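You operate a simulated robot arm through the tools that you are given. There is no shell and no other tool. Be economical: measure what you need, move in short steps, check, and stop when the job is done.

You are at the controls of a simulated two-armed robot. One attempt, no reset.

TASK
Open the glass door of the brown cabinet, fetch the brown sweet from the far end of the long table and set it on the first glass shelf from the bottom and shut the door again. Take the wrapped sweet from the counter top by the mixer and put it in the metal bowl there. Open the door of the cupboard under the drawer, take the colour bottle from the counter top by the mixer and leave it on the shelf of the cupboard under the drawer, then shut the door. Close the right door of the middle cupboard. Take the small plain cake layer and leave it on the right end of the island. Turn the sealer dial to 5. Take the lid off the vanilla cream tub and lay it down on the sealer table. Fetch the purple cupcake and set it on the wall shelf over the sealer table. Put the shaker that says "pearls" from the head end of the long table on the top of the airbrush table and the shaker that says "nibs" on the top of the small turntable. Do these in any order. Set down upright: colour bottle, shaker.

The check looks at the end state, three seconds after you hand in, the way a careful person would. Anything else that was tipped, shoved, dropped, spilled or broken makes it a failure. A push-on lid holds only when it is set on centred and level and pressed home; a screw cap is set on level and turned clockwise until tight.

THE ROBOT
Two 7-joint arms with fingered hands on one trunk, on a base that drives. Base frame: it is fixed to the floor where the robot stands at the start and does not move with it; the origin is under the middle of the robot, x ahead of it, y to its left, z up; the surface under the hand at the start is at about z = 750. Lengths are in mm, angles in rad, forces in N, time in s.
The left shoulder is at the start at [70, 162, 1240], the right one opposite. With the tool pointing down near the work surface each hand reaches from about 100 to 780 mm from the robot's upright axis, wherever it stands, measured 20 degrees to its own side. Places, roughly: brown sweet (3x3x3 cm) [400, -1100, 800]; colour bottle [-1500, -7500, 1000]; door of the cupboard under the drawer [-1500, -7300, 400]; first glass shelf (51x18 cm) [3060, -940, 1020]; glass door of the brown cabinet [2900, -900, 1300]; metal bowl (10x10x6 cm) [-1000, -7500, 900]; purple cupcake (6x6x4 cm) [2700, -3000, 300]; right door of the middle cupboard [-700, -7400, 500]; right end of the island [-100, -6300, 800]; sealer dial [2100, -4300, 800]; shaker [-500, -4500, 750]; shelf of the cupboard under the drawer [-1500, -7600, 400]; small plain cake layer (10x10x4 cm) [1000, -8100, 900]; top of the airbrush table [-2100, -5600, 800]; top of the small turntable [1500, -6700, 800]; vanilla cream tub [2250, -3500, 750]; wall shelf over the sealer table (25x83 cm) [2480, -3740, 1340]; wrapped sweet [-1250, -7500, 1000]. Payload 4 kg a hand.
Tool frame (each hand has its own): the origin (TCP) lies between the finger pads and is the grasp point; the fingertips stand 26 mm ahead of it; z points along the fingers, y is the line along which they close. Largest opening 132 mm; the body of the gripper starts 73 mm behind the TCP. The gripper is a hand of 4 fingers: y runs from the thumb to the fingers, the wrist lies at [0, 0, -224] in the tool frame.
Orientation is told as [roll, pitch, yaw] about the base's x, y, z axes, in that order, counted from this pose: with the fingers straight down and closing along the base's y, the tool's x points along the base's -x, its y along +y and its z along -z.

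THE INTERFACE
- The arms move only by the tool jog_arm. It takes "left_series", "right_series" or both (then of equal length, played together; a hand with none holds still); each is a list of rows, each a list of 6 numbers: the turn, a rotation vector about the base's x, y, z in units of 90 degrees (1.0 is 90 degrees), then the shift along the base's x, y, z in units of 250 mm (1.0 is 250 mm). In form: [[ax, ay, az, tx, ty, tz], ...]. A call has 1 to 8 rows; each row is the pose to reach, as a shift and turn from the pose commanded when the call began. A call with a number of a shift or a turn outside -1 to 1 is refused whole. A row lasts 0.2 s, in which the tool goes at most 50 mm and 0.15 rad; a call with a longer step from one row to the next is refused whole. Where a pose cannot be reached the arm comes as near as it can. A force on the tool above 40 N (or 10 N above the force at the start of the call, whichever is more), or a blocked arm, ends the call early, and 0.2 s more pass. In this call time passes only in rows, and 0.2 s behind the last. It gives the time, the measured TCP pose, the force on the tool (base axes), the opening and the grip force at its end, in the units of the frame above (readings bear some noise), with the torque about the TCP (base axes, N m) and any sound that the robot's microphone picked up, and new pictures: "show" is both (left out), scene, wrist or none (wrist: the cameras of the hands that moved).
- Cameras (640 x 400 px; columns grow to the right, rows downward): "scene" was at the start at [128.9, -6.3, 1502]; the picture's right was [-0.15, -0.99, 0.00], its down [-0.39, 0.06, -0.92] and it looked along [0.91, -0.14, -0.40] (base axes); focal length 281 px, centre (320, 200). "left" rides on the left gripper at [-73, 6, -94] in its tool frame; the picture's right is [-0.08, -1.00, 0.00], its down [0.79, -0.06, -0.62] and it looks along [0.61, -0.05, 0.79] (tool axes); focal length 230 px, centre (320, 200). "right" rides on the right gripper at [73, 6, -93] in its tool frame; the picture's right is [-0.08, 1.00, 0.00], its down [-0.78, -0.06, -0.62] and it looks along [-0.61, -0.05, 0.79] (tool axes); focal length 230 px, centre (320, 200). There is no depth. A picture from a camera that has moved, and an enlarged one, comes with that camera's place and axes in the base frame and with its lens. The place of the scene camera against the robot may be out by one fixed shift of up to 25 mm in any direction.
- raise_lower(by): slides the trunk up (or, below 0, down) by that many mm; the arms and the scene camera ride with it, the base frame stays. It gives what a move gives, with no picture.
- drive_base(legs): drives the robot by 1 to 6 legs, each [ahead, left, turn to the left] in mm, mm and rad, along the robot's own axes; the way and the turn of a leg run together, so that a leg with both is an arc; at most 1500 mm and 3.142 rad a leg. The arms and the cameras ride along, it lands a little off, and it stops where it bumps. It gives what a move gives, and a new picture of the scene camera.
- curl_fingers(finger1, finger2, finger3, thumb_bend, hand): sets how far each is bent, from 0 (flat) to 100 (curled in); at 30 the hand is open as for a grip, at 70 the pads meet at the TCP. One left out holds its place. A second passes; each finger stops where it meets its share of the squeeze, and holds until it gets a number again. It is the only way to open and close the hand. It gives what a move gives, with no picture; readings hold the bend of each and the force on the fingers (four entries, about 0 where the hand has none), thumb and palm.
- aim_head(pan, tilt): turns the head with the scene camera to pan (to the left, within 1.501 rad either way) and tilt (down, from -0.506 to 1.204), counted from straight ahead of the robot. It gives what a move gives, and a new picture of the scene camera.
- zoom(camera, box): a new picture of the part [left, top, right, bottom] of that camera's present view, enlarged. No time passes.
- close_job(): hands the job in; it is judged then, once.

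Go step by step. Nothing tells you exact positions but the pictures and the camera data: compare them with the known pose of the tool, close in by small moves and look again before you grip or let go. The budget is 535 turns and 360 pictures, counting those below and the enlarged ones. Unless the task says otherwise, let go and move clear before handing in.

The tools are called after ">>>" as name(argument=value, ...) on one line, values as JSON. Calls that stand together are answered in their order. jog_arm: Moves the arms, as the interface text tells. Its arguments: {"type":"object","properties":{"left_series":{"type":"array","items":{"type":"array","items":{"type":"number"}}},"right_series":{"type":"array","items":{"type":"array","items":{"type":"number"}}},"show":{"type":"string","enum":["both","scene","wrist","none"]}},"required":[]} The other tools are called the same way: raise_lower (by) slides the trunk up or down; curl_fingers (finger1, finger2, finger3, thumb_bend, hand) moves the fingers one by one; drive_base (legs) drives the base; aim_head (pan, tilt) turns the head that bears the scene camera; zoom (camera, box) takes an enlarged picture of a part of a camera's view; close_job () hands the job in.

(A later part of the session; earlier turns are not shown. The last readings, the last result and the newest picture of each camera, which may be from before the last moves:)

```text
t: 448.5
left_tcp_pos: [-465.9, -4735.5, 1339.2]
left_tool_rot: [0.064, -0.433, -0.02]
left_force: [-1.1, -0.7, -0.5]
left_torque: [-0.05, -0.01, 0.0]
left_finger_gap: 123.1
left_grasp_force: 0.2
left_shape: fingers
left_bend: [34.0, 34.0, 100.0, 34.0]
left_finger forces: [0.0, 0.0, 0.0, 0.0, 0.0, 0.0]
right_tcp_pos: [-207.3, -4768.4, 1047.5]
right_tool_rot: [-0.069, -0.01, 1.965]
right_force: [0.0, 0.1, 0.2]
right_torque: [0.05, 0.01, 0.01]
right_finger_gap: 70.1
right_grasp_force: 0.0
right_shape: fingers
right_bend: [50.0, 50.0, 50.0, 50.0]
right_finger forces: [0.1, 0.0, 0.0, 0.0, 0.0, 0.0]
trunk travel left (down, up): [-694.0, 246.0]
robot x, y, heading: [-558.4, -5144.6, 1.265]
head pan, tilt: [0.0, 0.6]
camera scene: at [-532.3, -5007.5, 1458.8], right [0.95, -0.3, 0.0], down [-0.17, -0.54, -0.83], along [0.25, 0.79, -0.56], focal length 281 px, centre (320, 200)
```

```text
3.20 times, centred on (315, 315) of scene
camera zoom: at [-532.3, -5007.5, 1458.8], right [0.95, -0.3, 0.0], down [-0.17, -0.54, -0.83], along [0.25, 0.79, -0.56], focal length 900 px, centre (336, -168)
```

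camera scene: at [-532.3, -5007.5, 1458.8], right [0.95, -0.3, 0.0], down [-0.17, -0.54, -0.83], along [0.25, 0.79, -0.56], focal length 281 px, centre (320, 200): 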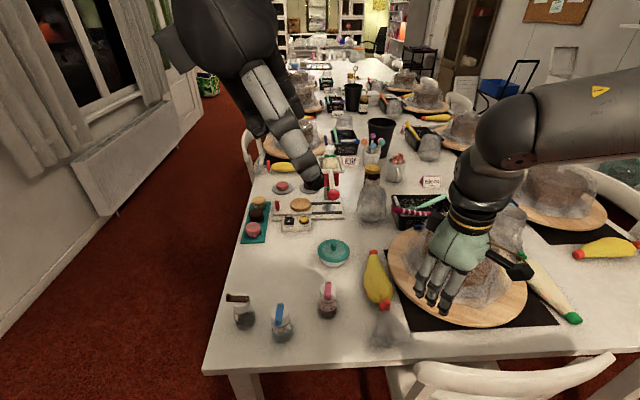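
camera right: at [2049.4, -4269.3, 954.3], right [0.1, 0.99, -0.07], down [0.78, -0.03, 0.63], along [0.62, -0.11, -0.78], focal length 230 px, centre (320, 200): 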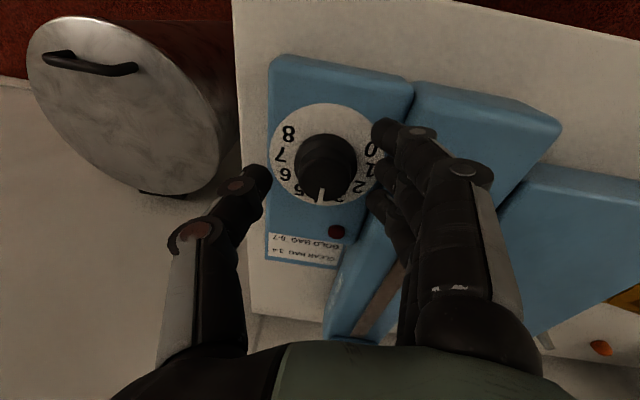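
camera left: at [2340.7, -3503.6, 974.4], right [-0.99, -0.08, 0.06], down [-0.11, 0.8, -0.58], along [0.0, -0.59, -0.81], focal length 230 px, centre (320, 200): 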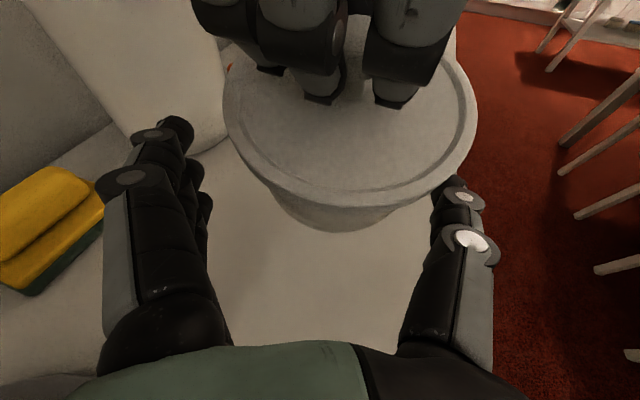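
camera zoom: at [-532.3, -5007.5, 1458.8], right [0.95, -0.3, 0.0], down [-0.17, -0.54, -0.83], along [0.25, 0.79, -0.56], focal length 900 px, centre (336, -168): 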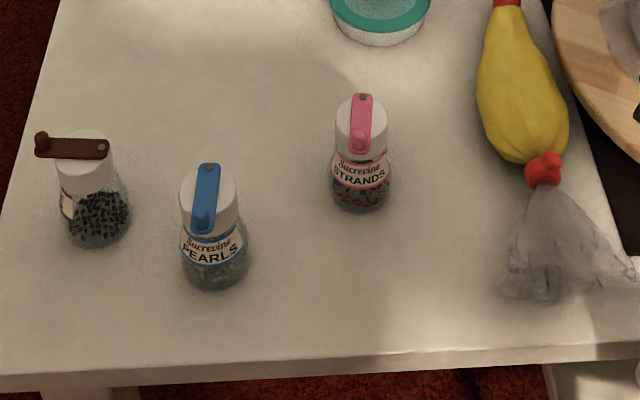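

Labels: blue is PEARLS, pink STRANDS, so the brown one (turned away) must be NIBS at about [-591,-4532]; pearls at [-506,-4595]. The left hand goes for the brown shaker first.

>>> jog_arm(left_series=[[0, 0.09, 0, -0.06, 0.1, -0.14], [0, 0.18, 0, -0.12, 0.2, -0.28], [0, 0.27, 0, -0.18, 0.3, -0.42], [0, 0.276, 0, -0.24, 0.4, -0.56], [0, 0.276, 0, -0.3, 0.5, -0.7], [0, 0.276, 0, -0.36, 0.6, -0.84], [0, 0.276, 0, -0.42, 0.7, -0.98], [0, 0.276, 0, -0.5, 0.82, -1.0]], show="none")

>>> curl_fingers(hand="left", finger1=33, finger2=33, finger3=33, thumb_bend=33)

>>> zoom(camera="left", box=[0, 0, 640, 400])

```text
t: 450.3
left_tcp_pos: [-550.0, -4583.4, 1083.7]
left_tool_rot: [0.057, -0.001, -0.016]
left_force: [-0.7, -0.3, -0.4]
left_torque: [-0.03, 0.01, 0.01]
left_finger_gap: 123.1
left_grasp_force: 0.1
left_shape: fingers
left_bend: [34.0, 34.0, 100.0, 34.0]
left_finger forces: [0.0, 0.0, 0.0, 0.1, 0.1, 0.1]
left hand out of reach, approached as far as the arm can: row 1, 2, 3, 6, 7, 8
right_tcp_pos: [-208.1, -4767.9, 1047.2]
right_tool_rot: [-0.07, -0.01, 1.964]
right_force: [-0.3, -0.3, 0.5]
right_torque: [-0.01, -0.02, 0.0]
right_finger_gap: 69.8
right_grasp_force: 0.0
right_shape: fingers
right_bend: [50.0, 50.0, 50.0, 50.0]
right_finger forces: [0.1, 0.0, 0.0, 0.0, 0.1, 0.0]
trunk travel left (down, up): [-694.0, 246.0]
robot x, y, heading: [-560.8, -5145.6, 1.266]
head pan, tilt: [0.0, 0.6]
```

```text
t: 451.3
left_tcp_pos: [-549.3, -4585.5, 1084.3]
left_tool_rot: [0.056, 0.0, -0.018]
left_force: [-0.3, -0.2, -0.1]
left_torque: [0.01, -0.03, 0.0]
left_finger_gap: 126.0
left_grasp_force: 0.1
left_shape: fingers
left_bend: [33.0, 33.0, 33.0, 33.0]
left_finger forces: [0.1, 0.0, 0.0, 0.0, 0.1, 0.0]
right_tcp_pos: [-206.4, -4769.0, 1046.9]
right_tool_rot: [-0.07, -0.01, 1.963]
right_force: [0.2, -0.3, -0.3]
right_torque: [0.0, -0.04, 0.0]
right_finger_gap: 70.1
right_grasp_force: 0.1
right_shape: fingers
right_bend: [50.0, 50.0, 50.0, 50.0]
right_finger forces: [0.0, 0.1, 0.0, 0.0, 0.0, 0.0]
trunk travel left (down, up): [-694.0, 246.0]
robot x, y, heading: [-560.5, -5144.6, 1.263]
head pan, tilt: [0.0, 0.6]
```

```text
1.00 times, centred on (320, 200) of left (not enlarged: the box is as wide or as high as the picture)
camera zoom: at [-478.3, -4585.1, 1179.2], right [0.06, -1.0, -0.06], down [-0.79, -0.08, 0.61], along [-0.62, 0.01, -0.79], focal length 230 px, centre (320, 200)
```

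zoom: 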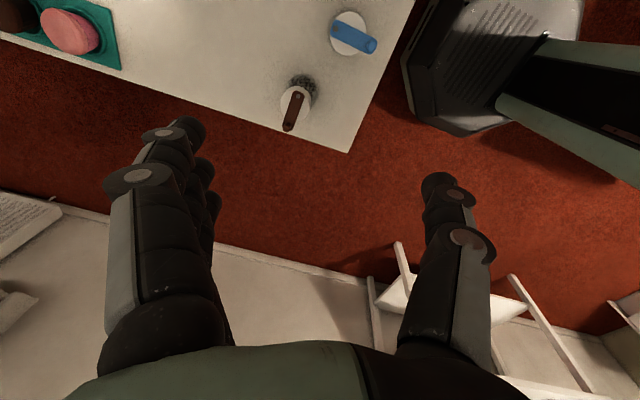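

>>> drive_base(legs=[[90, 0, 0]])

>>> jog_arm(left_series=[[0, 0, 0, -0.05, -0.03, -0.16], [0, 0, 0, -0.1, -0.06, -0.32], [0, 0, 0, -0.16, -0.1, -0.48], [0, 0, 0, -0.22, -0.13, -0.64]], show="wrist")

```text
t: 452.4
left_tcp_pos: [-525.3, -4501.3, 1085.4]
left_tool_rot: [0.056, 0.0, -0.016]
left_force: [0.6, -0.2, 0.8]
left_torque: [0.0, 0.01, 0.0]
left_finger_gap: 126.1
left_grasp_force: 0.1
left_shape: fingers
left_bend: [33.0, 33.0, 33.0, 33.0]
left_finger forces: [0.0, 0.1, 0.1, 0.1, 0.2, 0.1]
right_tcp_pos: [-181.4, -4684.4, 1048.3]
right_tool_rot: [-0.07, -0.013, 1.967]
right_force: [-0.7, 0.0, -0.3]
right_torque: [-0.03, 0.01, 0.03]
right_finger_gap: 70.1
right_grasp_force: 0.1
right_shape: fingers
right_bend: [50.0, 50.0, 50.0, 50.0]
right_finger forces: [0.0, 0.1, 0.0, 0.0, 0.0, 0.0]
trunk travel left (down, up): [-694.0, 246.0]
robot x, y, heading: [-533.5, -5067.1, 1.27]
head pan, tilt: [0.0, 0.6]
camera scene: at [-506.3, -4924.1, 1459.1], right [0.95, -0.3, 0.0], down [-0.17, -0.54, -0.83], along [0.25, 0.79, -0.56], focal length 281 px, centre (320, 200)
```

scene: 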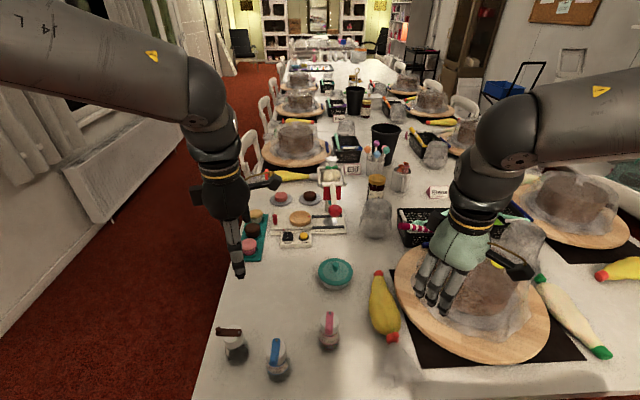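

```text
t: 453.4
left_tcp_pos: [-579.3, -4532.9, 924.9]
left_tool_rot: [0.056, 0.001, -0.012]
left_force: [-0.1, -0.6, 0.4]
left_torque: [-0.01, -0.02, 0.03]
left_finger_gap: 126.5
left_grasp_force: 0.0
left_shape: fingers
left_bend: [33.0, 33.0, 33.0, 33.0]
left_finger forces: [0.0, 0.1, 0.1, 0.0, 0.0, 0.0]
right_tcp_pos: [-181.4, -4683.6, 1048.0]
right_tool_rot: [-0.07, -0.009, 1.967]
right_force: [-0.3, 0.8, 0.4]
right_torque: [0.01, -0.01, 0.03]
right_finger_gap: 69.8
right_grasp_force: 0.1
right_shape: fingers
right_bend: [50.0, 50.0, 50.0, 50.0]
right_finger forces: [0.0, 0.0, 0.0, 0.1, 0.0, 0.0]
trunk travel left (down, up): [-694.0, 246.0]
robot x, y, heading: [-529.7, -5061.6, 1.264]
head pan, tilt: [0.0, 0.6]
camera left: at [-507.9, -4532.8, 1019.1], right [0.06, -1.0, -0.06], down [-0.79, -0.09, 0.61], along [-0.62, 0.01, -0.79], focal length 230 px, centre (320, 200)
```

left: 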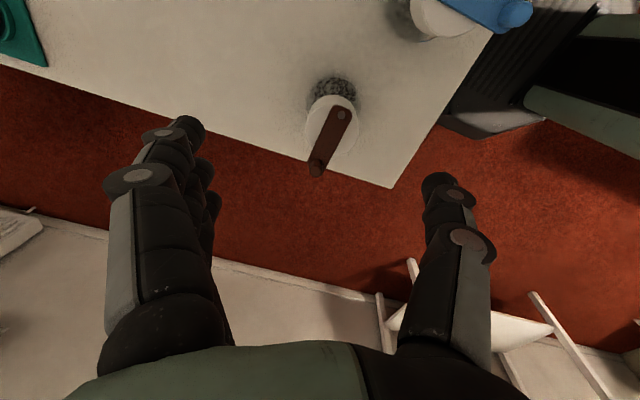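

>>> jog_arm(left_series=[[0, 0, 0, 0.06, -0.005, -0.12], [0, 0, 0, 0.06, -0.005, -0.28], [0, 0, 0, 0.06, -0.005, -0.44]], show="none")

>>> curl_fingers(hand="left", finger1=66, finger2=66, finger3=66, thumb_bend=64)

>>> jog_arm(left_series=[[0, 0, 0, 0, 0, 0.08], [0, 0, 0, 0, 0, 0.26], [0, 0, 0, 0, 0, 0.44], [0, 0, 0, 0, 0, 0.62], [0, 0, 0, 0, 0, 0.8], [0, 0, 0, 0, 0, 0.98]], show="wrist")

```text
t: 454.2
left_tcp_pos: [-563.3, -4536.3, 813.6]
left_tool_rot: [0.058, 0.004, -0.01]
left_force: [-0.4, -0.8, 0.3]
left_torque: [-0.02, 0.03, 0.01]
left_finger_gap: 126.2
left_grasp_force: 0.0
left_shape: fingers
left_bend: [33.0, 33.0, 33.0, 33.0]
left_finger forces: [0.0, 0.0, 0.1, 0.0, 0.0, 0.0]
right_tcp_pos: [-181.2, -4683.0, 1048.5]
right_tool_rot: [-0.072, -0.011, 1.968]
right_force: [0.1, 0.8, 0.0]
right_torque: [-0.03, 0.01, -0.03]
right_finger_gap: 70.0
right_grasp_force: 0.1
right_shape: fingers
right_bend: [50.0, 50.0, 50.0, 50.0]
right_finger forces: [0.0, 0.0, 0.0, 0.0, 0.0, 0.1]
trunk travel left (down, up): [-694.0, 246.0]
robot x, y, heading: [-534.1, -5061.2, 1.265]
head pan, tilt: [0.0, 0.6]
```

```text
t: 455.2
left_tcp_pos: [-561.8, -4535.8, 813.0]
left_tool_rot: [0.057, 0.004, -0.009]
left_force: [0.0, 0.5, -0.2]
left_torque: [0.01, -0.02, 0.03]
left_finger_gap: 38.4
left_grasp_force: 10.8
left_shape: fingers
left_bend: [66.0, 59.0, 58.0, 59.0]
left_finger forces: [0.0, 4.8, 6.3, 0.0, 11.0, 0.1]
right_tcp_pos: [-180.9, -4684.1, 1047.7]
right_tool_rot: [-0.07, -0.011, 1.968]
right_force: [0.4, -0.3, -0.4]
right_torque: [0.02, 0.02, 0.03]
right_finger_gap: 69.7
right_grasp_force: 0.0
right_shape: fingers
right_bend: [50.0, 50.0, 50.0, 50.0]
right_finger forces: [0.0, 0.0, 0.0, 0.0, 0.1, 0.1]
trunk travel left (down, up): [-694.0, 246.0]
robot x, y, heading: [-537.5, -5064.0, 1.265]
head pan, tilt: [0.0, 0.6]
```

```text
t: 456.6
left_tcp_pos: [-564.0, -4536.1, 1061.0]
left_tool_rot: [0.057, 0.003, -0.015]
left_force: [-0.9, 0.1, -2.7]
left_torque: [0.02, -0.03, -0.02]
left_finger_gap: 38.3
left_grasp_force: 11.4
left_shape: fingers
left_bend: [66.0, 59.0, 58.0, 59.0]
left_finger forces: [0.0, 5.0, 6.4, 0.1, 10.9, 0.0]
right_tcp_pos: [-180.8, -4685.2, 1049.2]
right_tool_rot: [-0.072, -0.012, 1.968]
right_force: [0.3, -0.5, -0.1]
right_torque: [0.06, -0.02, 0.02]
right_finger_gap: 69.9
right_grasp_force: 0.1
right_shape: fingers
right_bend: [50.0, 50.0, 50.0, 50.0]
right_finger forces: [0.1, 0.0, 0.0, 0.0, 0.0, 0.0]
trunk travel left (down, up): [-694.0, 246.0]
robot x, y, heading: [-533.1, -5065.1, 1.265]
head pan, tilt: [0.0, 0.6]
camera left: at [-492.1, -4536.0, 1155.7], right [0.06, -1.0, -0.06], down [-0.79, -0.08, 0.61], along [-0.62, 0.01, -0.79], focal length 230 px, centre (320, 200)
```

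left: 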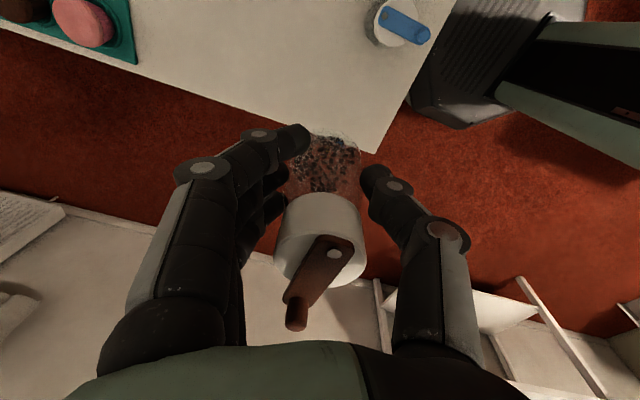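

Nibs shaker is held. Now I shift left so the right hand can take the pearls shaker.

>>> drive_base(legs=[[-80, 280, 0]])

>>> curl_fingers(hand="right", finger1=34, finger2=34, finger3=34, thumb_bend=34)

>>> jog_arm(right_series=[[0, 0, -0.09, -0.02, 0.06, -0.08], [0, 0, -0.18, -0.04, 0.12, -0.16], [0, 0, -0.27, -0.06, 0.18, -0.24], [0, 0, -0.36, -0.08, 0.24, -0.32], [0, 0, -0.45, -0.1, 0.3, -0.4]], show="wrist")

```text
t: 458.6
left_tcp_pos: [-855.2, -4526.4, 1059.8]
left_tool_rot: [0.057, 0.003, -0.013]
left_force: [0.3, -0.2, -1.6]
left_torque: [-0.02, -0.02, 0.0]
left_finger_gap: 38.6
left_grasp_force: 11.0
left_shape: fingers
left_bend: [66.0, 59.0, 58.0, 59.0]
left_finger forces: [0.0, 5.0, 6.3, 0.0, 10.8, 0.0]
right_tcp_pos: [-472.8, -4676.4, 1048.5]
right_tool_rot: [-0.068, -0.009, 1.967]
right_force: [0.9, -0.2, -0.9]
right_torque: [-0.02, 0.02, 0.0]
right_finger_gap: 70.2
right_grasp_force: 0.1
right_shape: fingers
right_bend: [50.0, 50.0, 50.0, 50.0]
right_finger forces: [0.0, 0.0, 0.0, 0.1, 0.0, 0.1]
trunk travel left (down, up): [-694.0, 246.0]
robot x, y, heading: [-825.6, -5051.1, 1.266]
head pan, tilt: [0.0, 0.6]
camera scene: at [-796.5, -4914.0, 1458.7], right [0.95, -0.3, 0.0], down [-0.17, -0.54, -0.82], along [0.25, 0.79, -0.57], focal length 281 px, centre (320, 200)
```

scene: 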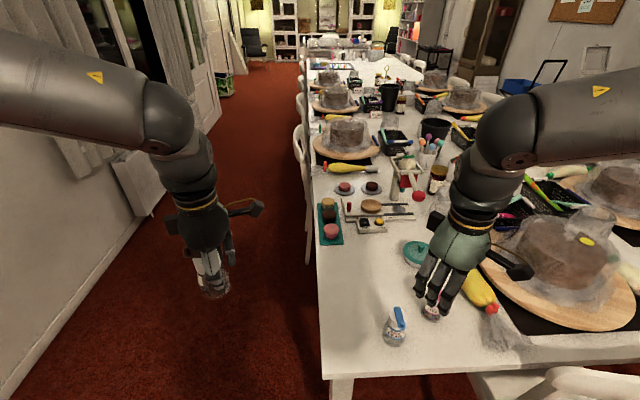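

```text
t: 459.6
left_tcp_pos: [-855.6, -4525.7, 1060.4]
left_tool_rot: [0.057, 0.002, -0.015]
left_force: [0.8, 0.0, -2.4]
left_torque: [0.01, -0.01, 0.04]
left_finger_gap: 38.1
left_grasp_force: 11.1
left_shape: fingers
left_bend: [66.0, 59.0, 58.0, 59.0]
left_finger forces: [0.0, 5.0, 6.3, 0.0, 10.8, 0.0]
right_tcp_pos: [-471.3, -4674.0, 1048.2]
right_tool_rot: [-0.071, -0.011, 1.966]
right_force: [0.3, -1.1, 0.5]
right_torque: [-0.02, 0.04, 0.04]
right_finger_gap: 123.0
right_grasp_force: 0.1
right_shape: fingers
right_bend: [34.0, 34.0, 34.0, 34.0]
right_finger forces: [0.1, 0.0, 0.0, 0.0, 0.0, 0.1]
trunk travel left (down, up): [-694.0, 246.0]
robot x, y, heading: [-823.8, -5053.2, 1.27]
head pan, tilt: [0.0, 0.6]
```

```text
t: 460.8
left_tcp_pos: [-856.3, -4526.5, 1060.5]
left_tool_rot: [0.056, -0.001, -0.016]
left_force: [-1.2, -0.2, -1.5]
left_torque: [-0.02, -0.04, 0.0]
left_finger_gap: 38.5
left_grasp_force: 11.2
left_shape: fingers
left_bend: [66.0, 59.0, 58.0, 59.0]
left_finger forces: [0.0, 5.0, 6.3, 0.0, 10.8, 0.0]
right_tcp_pos: [-484.4, -4618.1, 953.8]
right_tool_rot: [-0.067, -0.014, 1.26]
right_force: [0.2, 0.8, 0.6]
right_torque: [0.0, -0.02, 0.0]
right_finger_gap: 122.8
right_grasp_force: 0.0
right_shape: fingers
right_bend: [34.0, 34.0, 34.0, 34.0]
right_finger forces: [0.0, 0.0, 0.0, 0.0, 0.0, 0.0]
right hand out of reach, approached as far as the arm can: row 5
trunk travel left (down, up): [-694.0, 246.0]
robot x, y, heading: [-829.3, -5056.1, 1.262]
head pan, tilt: [0.0, 0.6]
camera right: at [-518.3, -4684.9, 1046.8], right [-0.92, 0.38, -0.06], down [0.26, 0.73, 0.63], along [0.29, 0.56, -0.77], focal length 230 px, centre (320, 200)
```

right: 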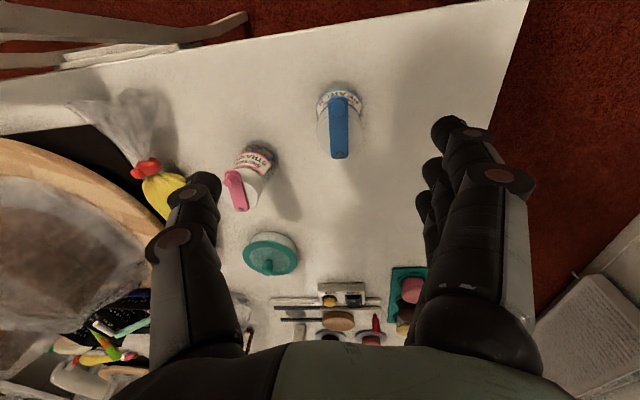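

>>> curl_fingers(hand="right", finger1=43, finger2=43, finger3=43, thumb_bend=43)

>>> jog_arm(right_series=[[0, 0, 0, -0.03, 0.01, 0]], show="none")

>>> raise_lower(by=-90)

>>> zoom(camera="right", box=[160, 50, 480, 250])

```text
t: 461.8
left_tcp_pos: [-855.5, -4525.2, 1059.5]
left_tool_rot: [0.055, 0.0, -0.015]
left_force: [0.3, -0.3, -1.3]
left_torque: [-0.01, -0.01, 0.0]
left_finger_gap: 38.2
left_grasp_force: 11.7
left_shape: fingers
left_bend: [66.0, 59.0, 58.0, 59.0]
left_finger forces: [0.0, 5.0, 6.4, 0.1, 10.8, 0.0]
right_tcp_pos: [-484.2, -4617.7, 954.6]
right_tool_rot: [-0.068, -0.014, 1.259]
right_force: [-0.5, -0.5, 0.6]
right_torque: [0.0, 0.0, 0.01]
right_finger_gap: 94.6
right_grasp_force: 0.1
right_shape: fingers
right_bend: [43.0, 43.0, 43.0, 43.0]
right_finger forces: [0.1, 0.1, 0.1, 0.1, 0.1, 0.1]
trunk travel left (down, up): [-694.0, 246.0]
robot x, y, heading: [-826.8, -5055.7, 1.266]
head pan, tilt: [0.0, 0.6]
```

```text
t: 462.2
left_tcp_pos: [-857.1, -4526.5, 1059.3]
left_tool_rot: [0.057, 0.001, -0.014]
left_force: [-0.1, -0.3, -2.4]
left_torque: [0.04, -0.01, 0.0]
left_finger_gap: 38.3
left_grasp_force: 10.5
left_shape: fingers
left_bend: [66.0, 59.0, 58.0, 59.0]
left_finger forces: [0.0, 5.0, 6.2, 0.1, 10.8, 0.0]
right_tcp_pos: [-487.3, -4620.9, 956.0]
right_tool_rot: [-0.068, -0.012, 1.26]
right_force: [-0.3, 0.5, -0.2]
right_torque: [-0.01, 0.01, -0.03]
right_finger_gap: 94.6
right_grasp_force: 0.0
right_shape: fingers
right_bend: [43.0, 43.0, 43.0, 43.0]
right_finger forces: [0.1, 0.0, 0.1, 0.0, 0.1, 0.1]
right hand out of reach, approached as far as the arm can: row 1
trunk travel left (down, up): [-694.0, 246.0]
robot x, y, heading: [-827.5, -5053.6, 1.264]
head pan, tilt: [0.0, 0.6]
```

```text
t: 463.4
left_tcp_pos: [-855.8, -4525.9, 970.4]
left_tool_rot: [0.056, 0.0, -0.013]
left_force: [0.5, -0.8, -2.0]
left_torque: [-0.04, 0.0, 0.01]
left_finger_gap: 38.4
left_grasp_force: 11.3
left_shape: fingers
left_bend: [66.0, 59.0, 58.0, 59.0]
left_finger forces: [0.0, 5.0, 6.3, 0.1, 10.7, 0.0]
right_tcp_pos: [-487.5, -4621.9, 866.4]
right_tool_rot: [-0.068, -0.013, 1.261]
right_force: [-0.3, -0.3, 0.4]
right_torque: [0.0, 0.0, 0.02]
right_finger_gap: 94.9
right_grasp_force: 0.1
right_shape: fingers
right_bend: [43.0, 43.0, 43.0, 43.0]
right_finger forces: [0.0, 0.0, 0.0, 0.1, 0.0, 0.0]
trunk travel left (down, up): [-604.0, 336.0]
robot x, y, heading: [-825.2, -5053.3, 1.262]
head pan, tilt: [0.0, 0.6]
```

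```text
2.00 times, centred on (320, 150) of right
camera zoom: at [-521.8, -4687.3, 958.9], right [-0.92, 0.38, -0.07], down [0.26, 0.73, 0.63], along [0.29, 0.56, -0.77], focal length 460 px, centre (320, 300)
```

zoom: 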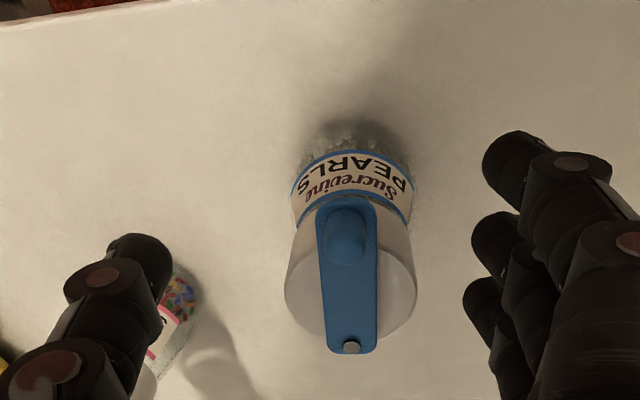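

>>> raise_lower(by=-50)

>>> curl_fingers(hand="right", finger1=66, finger2=66, finger3=66, thumb_bend=64)

>>> raise_lower(by=165)

>>> zoom(camera="right", box=[0, 0, 640, 400])

```text
t: 464.3
left_tcp_pos: [-855.6, -4525.5, 920.2]
left_tool_rot: [0.056, 0.0, -0.013]
left_force: [-1.0, -0.4, -1.9]
left_torque: [0.04, -0.02, -0.02]
left_finger_gap: 38.0
left_grasp_force: 11.3
left_shape: fingers
left_bend: [66.0, 59.0, 58.0, 59.0]
left_finger forces: [0.0, 5.0, 6.3, 0.0, 10.8, 0.0]
right_tcp_pos: [-487.6, -4620.9, 815.7]
right_tool_rot: [-0.069, -0.012, 1.261]
right_force: [0.0, 0.5, -0.6]
right_torque: [0.02, 0.02, -0.01]
right_finger_gap: 94.7
right_grasp_force: 0.0
right_shape: fingers
right_bend: [43.0, 43.0, 43.0, 43.0]
right_finger forces: [0.1, 0.0, 0.0, 0.0, 0.0, 0.0]
trunk travel left (down, up): [-554.0, 386.0]
robot x, y, heading: [-826.5, -5054.7, 1.265]
head pan, tilt: [0.0, 0.6]
```

```text
t: 465.3
left_tcp_pos: [-855.8, -4526.1, 919.5]
left_tool_rot: [0.056, 0.0, -0.013]
left_force: [0.3, 0.3, -1.6]
left_torque: [0.01, -0.03, 0.0]
left_finger_gap: 38.5
left_grasp_force: 11.1
left_shape: fingers
left_bend: [66.0, 59.0, 58.0, 59.0]
left_finger forces: [0.1, 5.0, 6.3, 0.0, 10.9, 0.0]
right_tcp_pos: [-487.9, -4621.3, 815.5]
right_tool_rot: [-0.067, -0.012, 1.261]
right_force: [0.5, 0.4, 0.3]
right_torque: [-0.03, 0.02, 0.01]
right_finger_gap: 36.6
right_grasp_force: 8.9
right_shape: fingers
right_bend: [66.0, 60.0, 57.0, 60.0]
right_finger forces: [0.0, 3.7, 6.4, 0.0, 8.7, 0.1]
trunk travel left (down, up): [-554.0, 386.0]
robot x, y, heading: [-824.0, -5054.1, 1.264]
head pan, tilt: [0.0, 0.6]
```

```text
t: 467.2
left_tcp_pos: [-855.9, -4525.8, 1085.7]
left_tool_rot: [0.056, 0.001, -0.014]
left_force: [-0.9, 0.5, -2.5]
left_torque: [0.01, -0.02, -0.02]
left_finger_gap: 38.3
left_grasp_force: 11.0
left_shape: fingers
left_bend: [66.0, 59.0, 58.0, 59.0]
left_finger forces: [0.0, 4.9, 6.4, 0.0, 10.8, 0.0]
right_tcp_pos: [-487.5, -4620.6, 979.3]
right_tool_rot: [-0.069, -0.014, 1.261]
right_force: [0.1, 1.5, -1.4]
right_torque: [-0.06, 0.04, 0.0]
right_finger_gap: 36.6
right_grasp_force: 9.3
right_shape: fingers
right_bend: [66.0, 60.0, 57.0, 60.0]
right_finger forces: [0.0, 3.7, 6.1, 0.0, 8.7, 0.0]
trunk travel left (down, up): [-719.0, 221.0]
robot x, y, heading: [-827.2, -5053.2, 1.266]
head pan, tilt: [0.0, 0.6]
```

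```text
1.00 times, centred on (320, 200) of right (not enlarged: the box is as wide or as high as the picture)
camera zoom: at [-521.6, -4686.8, 1073.5], right [-0.92, 0.38, -0.07], down [0.26, 0.73, 0.63], along [0.29, 0.56, -0.77], focal length 230 px, centre (320, 200)
```

zoom: 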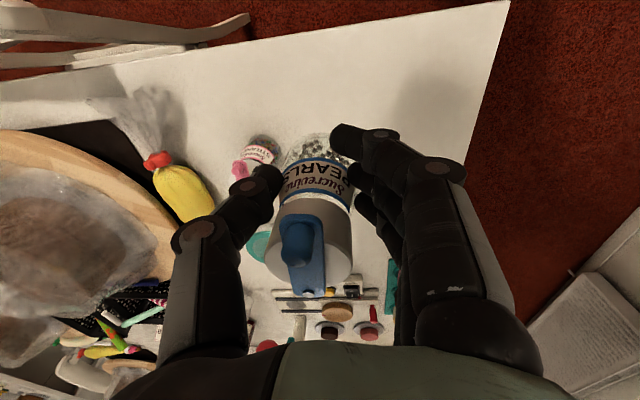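

Both shakers are held. I drive toward the airbrush table, turning to face the far wall.

>>> drive_base(legs=[[-60, 0, 0], [0, 0, 1.6], [500, 0, 0], [0, 850, 0]])

```text
t: 478.7
left_tcp_pos: [-2107.5, -5797.1, 1086.0]
left_tool_rot: [0.057, 0.002, 1.557]
left_force: [-0.1, -0.7, -1.4]
left_torque: [0.0, 0.01, 0.0]
left_finger_gap: 38.3
left_grasp_force: 11.2
left_shape: fingers
left_bend: [66.0, 59.0, 58.0, 59.0]
left_finger forces: [0.1, 4.9, 6.3, 0.0, 10.3, 0.0]
right_tcp_pos: [-2013.8, -5428.2, 981.4]
right_tool_rot: [-0.065, -0.013, 2.836]
right_force: [-1.9, 1.5, 0.0]
right_torque: [0.1, 0.07, -0.08]
right_finger_gap: 36.8
right_grasp_force: 9.7
right_shape: fingers
right_bend: [66.0, 62.0, 59.0, 60.0]
right_finger forces: [0.1, 2.9, 7.3, 0.1, 8.4, 0.1]
trunk travel left (down, up): [-719.0, 221.0]
robot x, y, heading: [-1582.5, -5769.4, 2.838]
head pan, tilt: [0.0, 0.6]
camera scene: at [-1725.3, -5717.8, 1483.7], right [0.3, 0.95, 0.0], down [0.54, -0.17, -0.82], along [-0.79, 0.25, -0.57], focal length 281 px, centre (320, 200)
```

scene: 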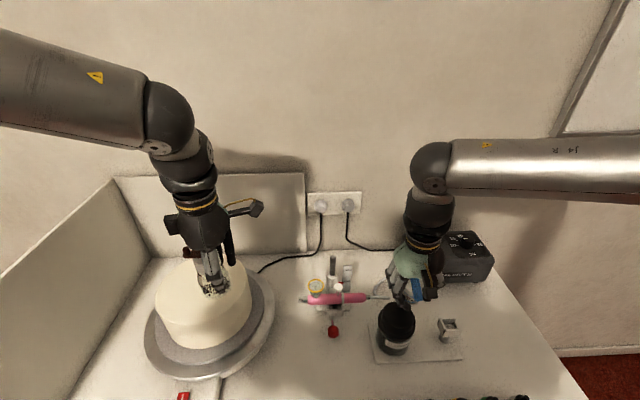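

>>> raise_lower(by=150)

>>> aim_head(pan=0.0, tilt=0.85)

```text
t: 480.4
left_tcp_pos: [-2107.8, -5799.0, 1233.8]
left_tool_rot: [0.055, 0.0, 1.558]
left_force: [0.2, 0.2, -2.2]
left_torque: [0.04, 0.01, -0.01]
left_finger_gap: 38.4
left_grasp_force: 11.1
left_shape: fingers
left_bend: [66.0, 59.0, 58.0, 59.0]
left_finger forces: [0.0, 4.9, 6.1, 0.0, 10.4, 0.1]
right_tcp_pos: [-2014.4, -5429.6, 1131.3]
right_tool_rot: [-0.067, -0.012, 2.835]
right_force: [0.0, -0.3, -1.5]
right_torque: [-0.03, -0.04, 0.0]
right_finger_gap: 37.0
right_grasp_force: 8.6
right_shape: fingers
right_bend: [66.0, 62.0, 59.0, 60.0]
right_finger forces: [0.1, 3.4, 6.2, 0.0, 8.3, 0.0]
trunk travel left (down, up): [-869.0, 71.0]
robot x, y, heading: [-1577.4, -5768.3, 2.843]
head pan, tilt: [0.0, 0.6]
```

```text
t: 481.2
left_tcp_pos: [-2108.5, -5798.8, 1234.5]
left_tool_rot: [0.055, -0.001, 1.559]
left_force: [-0.5, 0.1, -2.3]
left_torque: [0.04, 0.02, -0.01]
left_finger_gap: 38.2
left_grasp_force: 10.2
left_shape: fingers
left_bend: [66.0, 59.0, 58.0, 59.0]
left_finger forces: [0.1, 4.8, 6.2, 0.0, 10.4, 0.0]
right_tcp_pos: [-2013.2, -5430.1, 1132.1]
right_tool_rot: [-0.067, -0.011, 2.836]
right_force: [0.5, -0.5, -1.7]
right_torque: [-0.01, -0.02, 0.0]
right_finger_gap: 36.8
right_grasp_force: 9.2
right_shape: fingers
right_bend: [66.0, 62.0, 59.0, 60.0]
right_finger forces: [0.0, 3.4, 6.1, 0.0, 8.3, 0.0]
trunk travel left (down, up): [-869.0, 71.0]
robot x, y, heading: [-1581.6, -5767.2, 2.839]
head pan, tilt: [0.0, 0.85]
camera scene: at [-1715.6, -5721.2, 1612.9], right [0.3, 0.95, 0.0], down [0.72, -0.22, -0.66], along [-0.63, 0.2, -0.75], focal length 281 px, centre (320, 200)
```

scene: 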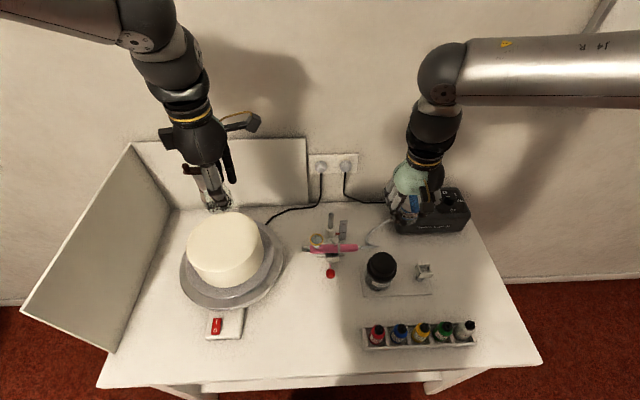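

>>> jog_arm(left_series=[[0, 0, 0, 0, 0, 0.18], [0, 0, 0, 0, 0, 0.36], [0, 0, 0, 0, 0, 0.54]], show="none")

>>> drive_base(legs=[[0, -279, 0], [60, 0, 0]])

>>> raise_lower(by=-200)

>>> zoom(camera="right", box=[0, 0, 640, 400])

```text
t: 482.0
left_tcp_pos: [-2087.5, -5780.6, 1359.8]
left_tool_rot: [0.057, 0.0, 1.562]
left_force: [-0.1, -0.3, -2.0]
left_torque: [0.02, 0.0, -0.03]
left_finger_gap: 38.2
left_grasp_force: 10.8
left_shape: fingers
left_bend: [66.0, 59.0, 58.0, 59.0]
left_finger forces: [0.0, 5.0, 6.3, 0.0, 10.5, 0.0]
left hand out of reach, approached as far as the arm can: row 2, 3
right_tcp_pos: [-2012.9, -5428.5, 1131.4]
right_tool_rot: [-0.067, -0.013, 2.836]
right_force: [-0.4, -0.3, -2.7]
right_torque: [-0.06, -0.02, 0.01]
right_finger_gap: 37.3
right_grasp_force: 8.7
right_shape: fingers
right_bend: [66.0, 62.0, 59.0, 60.0]
right_finger forces: [0.0, 3.3, 6.1, 0.1, 8.3, 0.0]
trunk travel left (down, up): [-869.0, 71.0]
robot x, y, heading: [-1580.6, -5768.3, 2.838]
head pan, tilt: [0.0, 0.85]
```

```text
t: 484.5
left_tcp_pos: [-2041.1, -5509.2, 1359.9]
left_tool_rot: [0.055, -0.002, 1.565]
left_force: [-0.2, 0.2, -1.9]
left_torque: [0.03, -0.04, 0.01]
left_finger_gap: 38.3
left_grasp_force: 10.7
left_shape: fingers
left_bend: [66.0, 59.0, 58.0, 59.0]
left_finger forces: [0.1, 5.0, 6.3, 0.1, 10.4, 0.0]
right_tcp_pos: [-1967.6, -5157.6, 1130.7]
right_tool_rot: [-0.067, -0.011, 2.838]
right_force: [-1.0, -0.2, -1.3]
right_torque: [0.01, -0.05, -0.01]
right_finger_gap: 36.9
right_grasp_force: 9.3
right_shape: fingers
right_bend: [66.0, 62.0, 59.0, 60.0]
right_finger forces: [0.0, 3.3, 6.1, 0.0, 8.2, 0.1]
trunk travel left (down, up): [-869.0, 71.0]
robot x, y, heading: [-1526.9, -5491.5, 2.838]
head pan, tilt: [0.0, 0.85]
stopped in leg 2: the robot was blocked; the commanded pose is now the measured one
camera scene: at [-1669.3, -5447.8, 1612.6], right [0.29, 0.96, 0.0], down [0.72, -0.22, -0.66], along [-0.63, 0.19, -0.75], focal length 281 px, centre (320, 200)
```

scene: 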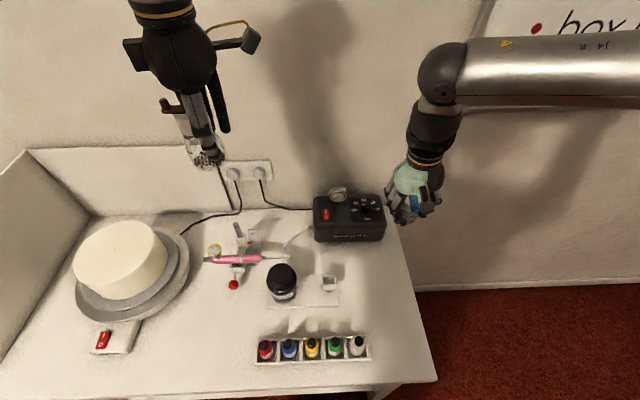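

```text
t: 486.7
left_tcp_pos: [-2039.0, -5507.6, 1160.9]
left_tool_rot: [0.058, -0.001, 1.566]
left_force: [-0.4, 1.3, -1.3]
left_torque: [0.04, 0.0, 0.0]
left_finger_gap: 38.4
left_grasp_force: 10.7
left_shape: fingers
left_bend: [66.0, 59.0, 58.0, 59.0]
left_finger forces: [0.0, 5.0, 6.2, 0.0, 10.3, 0.0]
right_tcp_pos: [-1965.8, -5155.7, 931.4]
right_tool_rot: [-0.068, -0.013, 2.837]
right_force: [0.3, 0.3, -1.7]
right_torque: [-0.04, -0.03, 0.02]
right_finger_gap: 37.0
right_grasp_force: 9.4
right_shape: fingers
right_bend: [66.0, 62.0, 59.0, 60.0]
right_finger forces: [0.0, 3.3, 6.1, 0.1, 8.2, 0.0]
trunk travel left (down, up): [-669.0, 271.0]
robot x, y, heading: [-1526.0, -5491.9, 2.844]
head pan, tilt: [0.0, 0.85]
```

```text
1.00 times, centred on (320, 200) of right (not enlarged: the box is as wide or as high as the picture)
camera zoom: at [-1898.1, -5188.9, 1024.2], right [-0.37, -0.93, -0.07], down [-0.73, 0.25, 0.63], along [-0.57, 0.28, -0.77], focal length 230 px, centre (320, 200)
```

zoom: 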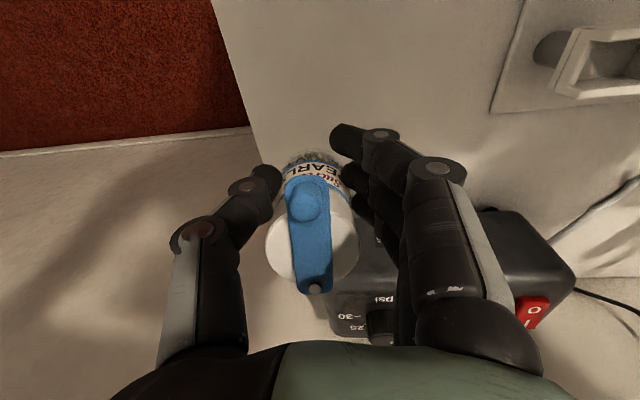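

>>> raise_lower(by=-100)

>>> raise_lower(by=-12)

```text
t: 488.0
left_tcp_pos: [-2039.3, -5508.6, 1060.5]
left_tool_rot: [0.058, -0.003, 1.564]
left_force: [-0.2, 0.0, -1.8]
left_torque: [0.05, 0.01, 0.04]
left_finger_gap: 38.3
left_grasp_force: 11.1
left_shape: fingers
left_bend: [66.0, 59.0, 58.0, 59.0]
left_finger forces: [0.1, 5.0, 6.3, 0.0, 10.4, 0.0]
right_tcp_pos: [-1964.4, -5155.9, 831.4]
right_tool_rot: [-0.067, -0.014, 2.838]
right_force: [-0.1, -1.1, 0.9]
right_torque: [-0.06, 0.08, 0.04]
right_finger_gap: 25.4
right_grasp_force: 1.3
right_shape: fingers
right_bend: [66.0, 66.0, 65.0, 64.0]
right_finger forces: [0.1, 0.0, 1.3, 0.0, 0.9, 0.1]
trunk travel left (down, up): [-569.0, 371.0]
robot x, y, heading: [-1533.5, -5494.0, 2.838]
head pan, tilt: [0.0, 0.85]
```

```text
t: 488.5
left_tcp_pos: [-2037.9, -5508.7, 1051.2]
left_tool_rot: [0.058, 0.0, 1.564]
left_force: [-0.4, 0.2, -1.5]
left_torque: [0.04, -0.04, 0.0]
left_finger_gap: 38.2
left_grasp_force: 10.8
left_shape: fingers
left_bend: [66.0, 59.0, 58.0, 59.0]
left_finger forces: [0.0, 5.0, 6.3, 0.0, 10.4, 0.0]
right_tcp_pos: [-1966.8, -5159.9, 829.6]
right_tool_rot: [-0.061, -0.025, 2.837]
right_force: [6.7, -4.6, 23.1]
right_torque: [-0.24, -0.18, 0.03]
right_finger_gap: 22.9
right_grasp_force: 12.4
right_shape: fingers
right_bend: [68.0, 68.0, 67.0, 64.0]
right_finger forces: [5.6, 4.3, 6.9, 0.0, 6.5, 0.4]
trunk travel left (down, up): [-560.0, 380.0]
robot x, y, heading: [-1527.5, -5490.3, 2.841]
head pan, tilt: [0.0, 0.85]
stopped: the force on the tool passed its limit at 45 N (the readings are from after the stop); the commanded pose is now the measured one
```

>>> zoom(camera="right", box=[100, 50, 500, 350])

```text
1.33 times, centred on (300, 200) of right
camera zoom: at [-1899.3, -5190.8, 921.4], right [-0.37, -0.93, -0.06], down [-0.73, 0.25, 0.64], along [-0.58, 0.28, -0.77], focal length 307 px, centre (347, 200)
```

zoom: 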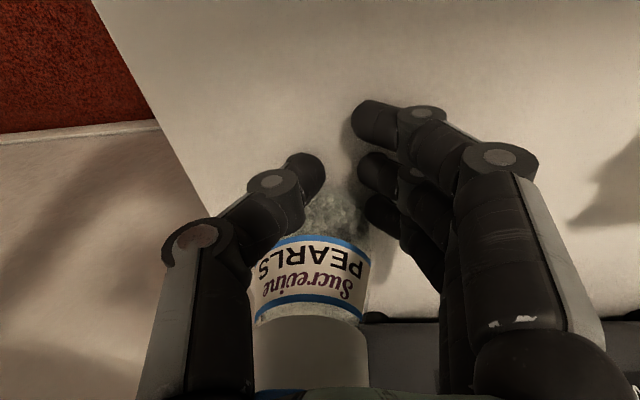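

The table top is at about z=800; the shaker stands on it inside the hand. I open and lift.

>>> raise_lower(by=4)

>>> curl_fingers(hand="right", finger1=45, finger2=45, finger3=45, thumb_bend=45)

>>> raise_lower(by=160)

>>> zoom(camera="scene", box=[250, 130, 490, 330])

```text
t: 489.0
left_tcp_pos: [-2039.2, -5509.4, 1055.2]
left_tool_rot: [0.059, -0.001, 1.566]
left_force: [0.1, -0.8, -2.2]
left_torque: [0.05, 0.02, -0.01]
left_finger_gap: 38.2
left_grasp_force: 11.2
left_shape: fingers
left_bend: [66.0, 59.0, 58.0, 59.0]
left_finger forces: [0.0, 4.9, 6.3, 0.0, 10.5, 0.0]
right_tcp_pos: [-1967.8, -5155.5, 831.4]
right_tool_rot: [-0.063, -0.021, 2.837]
right_force: [0.1, -0.5, 0.8]
right_torque: [-0.08, 0.04, 0.01]
right_finger_gap: 24.4
right_grasp_force: 1.2
right_shape: fingers
right_bend: [67.0, 66.0, 65.0, 64.0]
right_finger forces: [0.8, 0.0, 1.6, 0.0, 0.5, 0.0]
trunk travel left (down, up): [-564.0, 376.0]
robot x, y, heading: [-1528.6, -5494.4, 2.842]
head pan, tilt: [0.0, 0.85]
```

```text
t: 489.9
left_tcp_pos: [-2036.9, -5508.2, 1057.5]
left_tool_rot: [0.058, 0.0, 1.566]
left_force: [-0.8, -0.4, -2.6]
left_torque: [0.04, -0.01, 0.01]
left_finger_gap: 38.2
left_grasp_force: 11.3
left_shape: fingers
left_bend: [66.0, 59.0, 58.0, 59.0]
left_finger forces: [0.0, 4.9, 6.2, 0.0, 10.4, 0.0]
right_tcp_pos: [-1969.3, -5155.8, 836.0]
right_tool_rot: [-0.06, -0.032, 2.836]
right_force: [5.6, 2.9, 22.4]
right_torque: [-0.95, -0.47, 0.27]
right_finger_gap: 76.8
right_grasp_force: 10.8
right_shape: fingers
right_bend: [54.0, 46.0, 45.0, 45.0]
right_finger forces: [20.9, 2.0, 0.1, 0.1, 0.0, 0.0]
trunk travel left (down, up): [-564.0, 376.0]
robot x, y, heading: [-1528.2, -5493.0, 2.841]
head pan, tilt: [0.0, 0.85]
stopped (right hand): the force on the tool passed its limit at 41 N (the readings are from after the stop); the commanded pose is now the measured one
```

```text
t: 491.7
left_tcp_pos: [-2038.7, -5508.1, 1215.0]
left_tool_rot: [0.057, -0.001, 1.565]
left_force: [-0.4, -0.1, -1.5]
left_torque: [0.04, 0.03, -0.01]
left_finger_gap: 38.4
left_grasp_force: 10.6
left_shape: fingers
left_bend: [66.0, 59.0, 58.0, 59.0]
left_finger forces: [0.0, 5.0, 6.3, 0.1, 10.4, 0.0]
right_tcp_pos: [-1969.6, -5156.2, 992.9]
right_tool_rot: [-0.061, -0.026, 2.837]
right_force: [-0.1, -0.3, -0.1]
right_torque: [0.02, 0.01, -0.01]
right_finger_gap: 86.2
right_grasp_force: 0.2
right_shape: fingers
right_bend: [45.0, 45.0, 45.0, 45.0]
right_finger forces: [0.1, 0.0, 0.0, 0.1, 0.0, 0.0]
trunk travel left (down, up): [-724.0, 216.0]
robot x, y, heading: [-1530.6, -5490.2, 2.838]
head pan, tilt: [0.0, 0.85]
```

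```text
2.00 times, centred on (370, 230) of scene
camera zoom: at [-1666.2, -5446.4, 1468.2], right [0.29, 0.96, 0.0], down [0.72, -0.22, -0.66], along [-0.63, 0.19, -0.75], focal length 562 px, centre (220, 140)
```

zoom: 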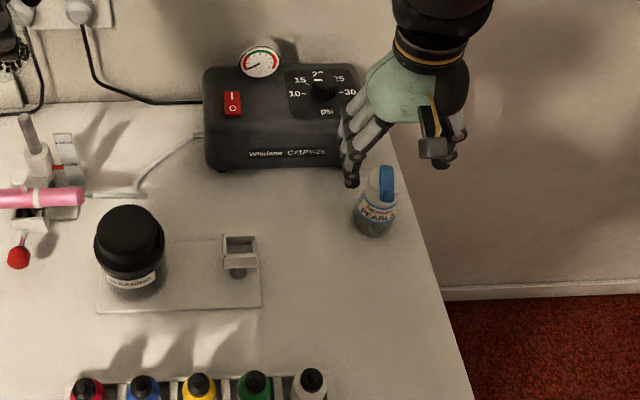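

Pearls stand on the airbrush table. I now drive with the nibs to the small turntable on the rack by the opposite wall.

>>> drive_base(legs=[[-150, 0, 0], [0, 0, -3.118], [0, 300, 0], [1500, 0, 0], [1050, 0, 0], [0, -560, 0]])

```text
t: 516.9
left_tcp_pos: [1471.7, -6522.7, 1216.0]
left_tool_rot: [0.059, -0.001, -1.605]
left_force: [0.5, 0.4, -3.0]
left_torque: [-0.02, -0.02, 0.0]
left_finger_gap: 37.9
left_grasp_force: 9.9
left_shape: fingers
left_bend: [66.0, 60.0, 59.0, 59.0]
left_finger forces: [0.0, 4.9, 6.0, 0.0, 9.8, 0.0]
right_tcp_pos: [1391.8, -6871.9, 992.7]
right_tool_rot: [-0.06, -0.029, -0.335]
right_force: [1.1, 1.4, 0.4]
right_torque: [-0.01, 0.01, -0.01]
right_finger_gap: 86.5
right_grasp_force: 0.1
right_shape: fingers
right_bend: [45.0, 45.0, 45.0, 45.0]
right_finger forces: [0.0, 0.1, 0.1, 0.0, 0.0, 0.1]
trunk travel left (down, up): [-724.0, 216.0]
robot x, y, heading: [962.4, -6531.1, -0.329]
head pan, tilt: [0.0, 0.85]
camera scene: at [1071.4, -6558.3, 1468.3], right [-0.32, -0.95, 0.0], down [-0.71, 0.24, -0.66], along [0.62, -0.21, -0.75], focal length 281 px, centre (320, 200)
```

scene: 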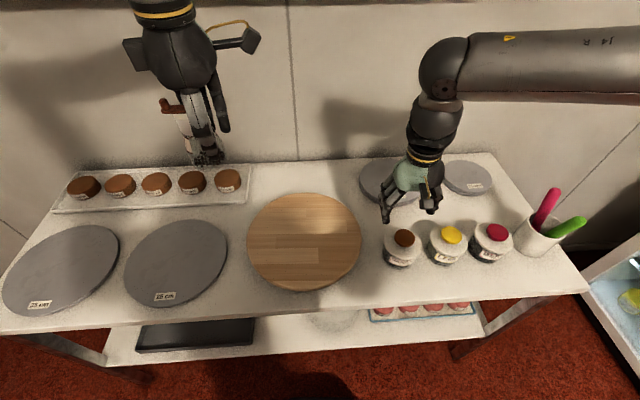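

>>> drive_base(legs=[[20, -122, 0]])

>>> jog_arm(left_series=[[0, 0, 0, 0.08, -0.03, -0.12], [0, 0, 0, 0.15, -0.05, -0.28], [0, 0, 0, 0.17, -0.06, -0.46], [0, 0, 0, 0.18, -0.06, -0.64], [0, 0, 0, 0.18, -0.06, -0.8]], show="wrist")

```text
t: 518.2
left_tcp_pos: [1451.2, -6644.8, 1216.3]
left_tool_rot: [0.057, -0.001, -1.604]
left_force: [0.1, 0.1, -1.2]
left_torque: [-0.04, -0.01, 0.02]
left_finger_gap: 37.5
left_grasp_force: 9.7
left_shape: fingers
left_bend: [66.0, 60.0, 59.0, 59.0]
left_finger forces: [0.0, 4.8, 6.1, 0.1, 9.8, 0.0]
right_tcp_pos: [1372.0, -6994.2, 992.9]
right_tool_rot: [-0.063, -0.028, -0.331]
right_force: [0.0, 0.1, -0.1]
right_torque: [-0.02, 0.01, -0.01]
right_finger_gap: 86.7
right_grasp_force: 0.0
right_shape: fingers
right_bend: [45.0, 45.0, 45.0, 45.0]
right_finger forces: [0.1, 0.0, 0.0, 0.0, 0.0, 0.0]
trunk travel left (down, up): [-724.0, 216.0]
robot x, y, heading: [945.6, -6648.7, -0.325]
head pan, tilt: [0.0, 0.85]
camera scene: at [1050.9, -6680.1, 1468.3], right [-0.32, -0.95, 0.0], down [-0.71, 0.24, -0.66], along [0.62, -0.21, -0.75], focal length 281 px, centre (320, 200)
```

scene: 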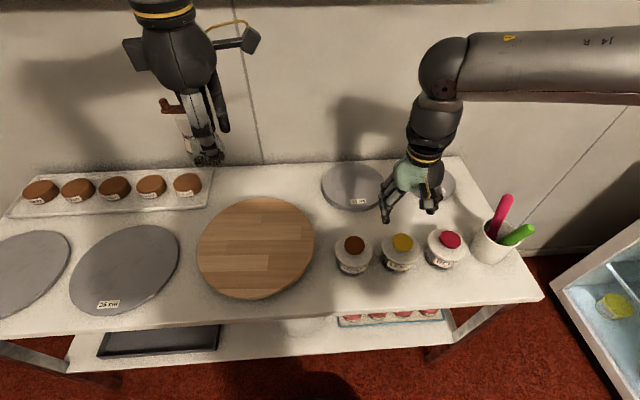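

```text
t: 519.4
left_tcp_pos: [1495.7, -6661.2, 1014.3]
left_tool_rot: [0.057, -0.003, -1.603]
left_force: [-0.3, 0.0, -2.2]
left_torque: [-0.04, 0.01, -0.01]
left_finger_gap: 38.0
left_grasp_force: 11.0
left_shape: fingers
left_bend: [66.0, 60.0, 59.0, 59.0]
left_finger forces: [0.0, 4.8, 5.9, 0.1, 9.8, 0.0]
right_tcp_pos: [1373.2, -6994.9, 991.6]
right_tool_rot: [-0.062, -0.026, -0.331]
right_force: [-0.1, -0.3, 0.3]
right_torque: [-0.02, 0.03, -0.04]
right_finger_gap: 86.4
right_grasp_force: 0.1
right_shape: fingers
right_bend: [45.0, 45.0, 45.0, 45.0]
right_finger forces: [0.0, 0.0, 0.1, 0.0, 0.0, 0.0]
trunk travel left (down, up): [-724.0, 216.0]
robot x, y, heading: [942.0, -6647.9, -0.329]
head pan, tilt: [0.0, 0.85]
camera left: at [1493.4, -6733.4, 1108.9], right [-1.0, -0.05, -0.06], down [-0.07, 0.79, 0.61], along [0.02, 0.61, -0.79], focal length 230 px, centre (320, 200)
```

left: 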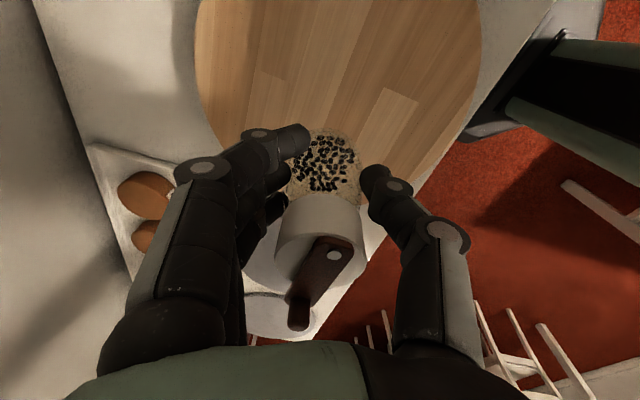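

>>> zoom(camera="scene", box=[180, 150, 480, 340])

```text
2.11 times, centred on (330, 245) of scene
camera zoom: at [1052.3, -6681.9, 1468.2], right [-0.32, -0.95, 0.0], down [-0.71, 0.24, -0.66], along [0.62, -0.21, -0.75], focal length 592 px, centre (299, 105)
```

zoom: 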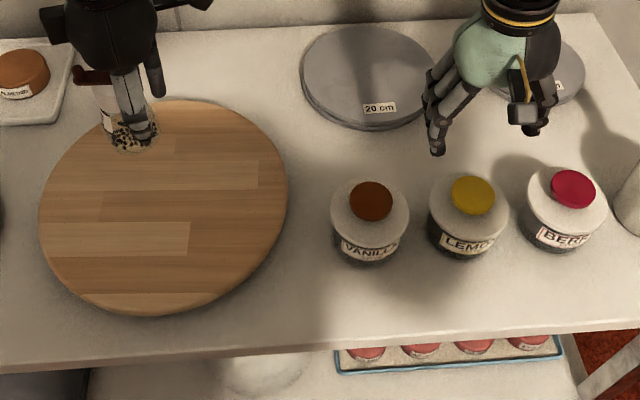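

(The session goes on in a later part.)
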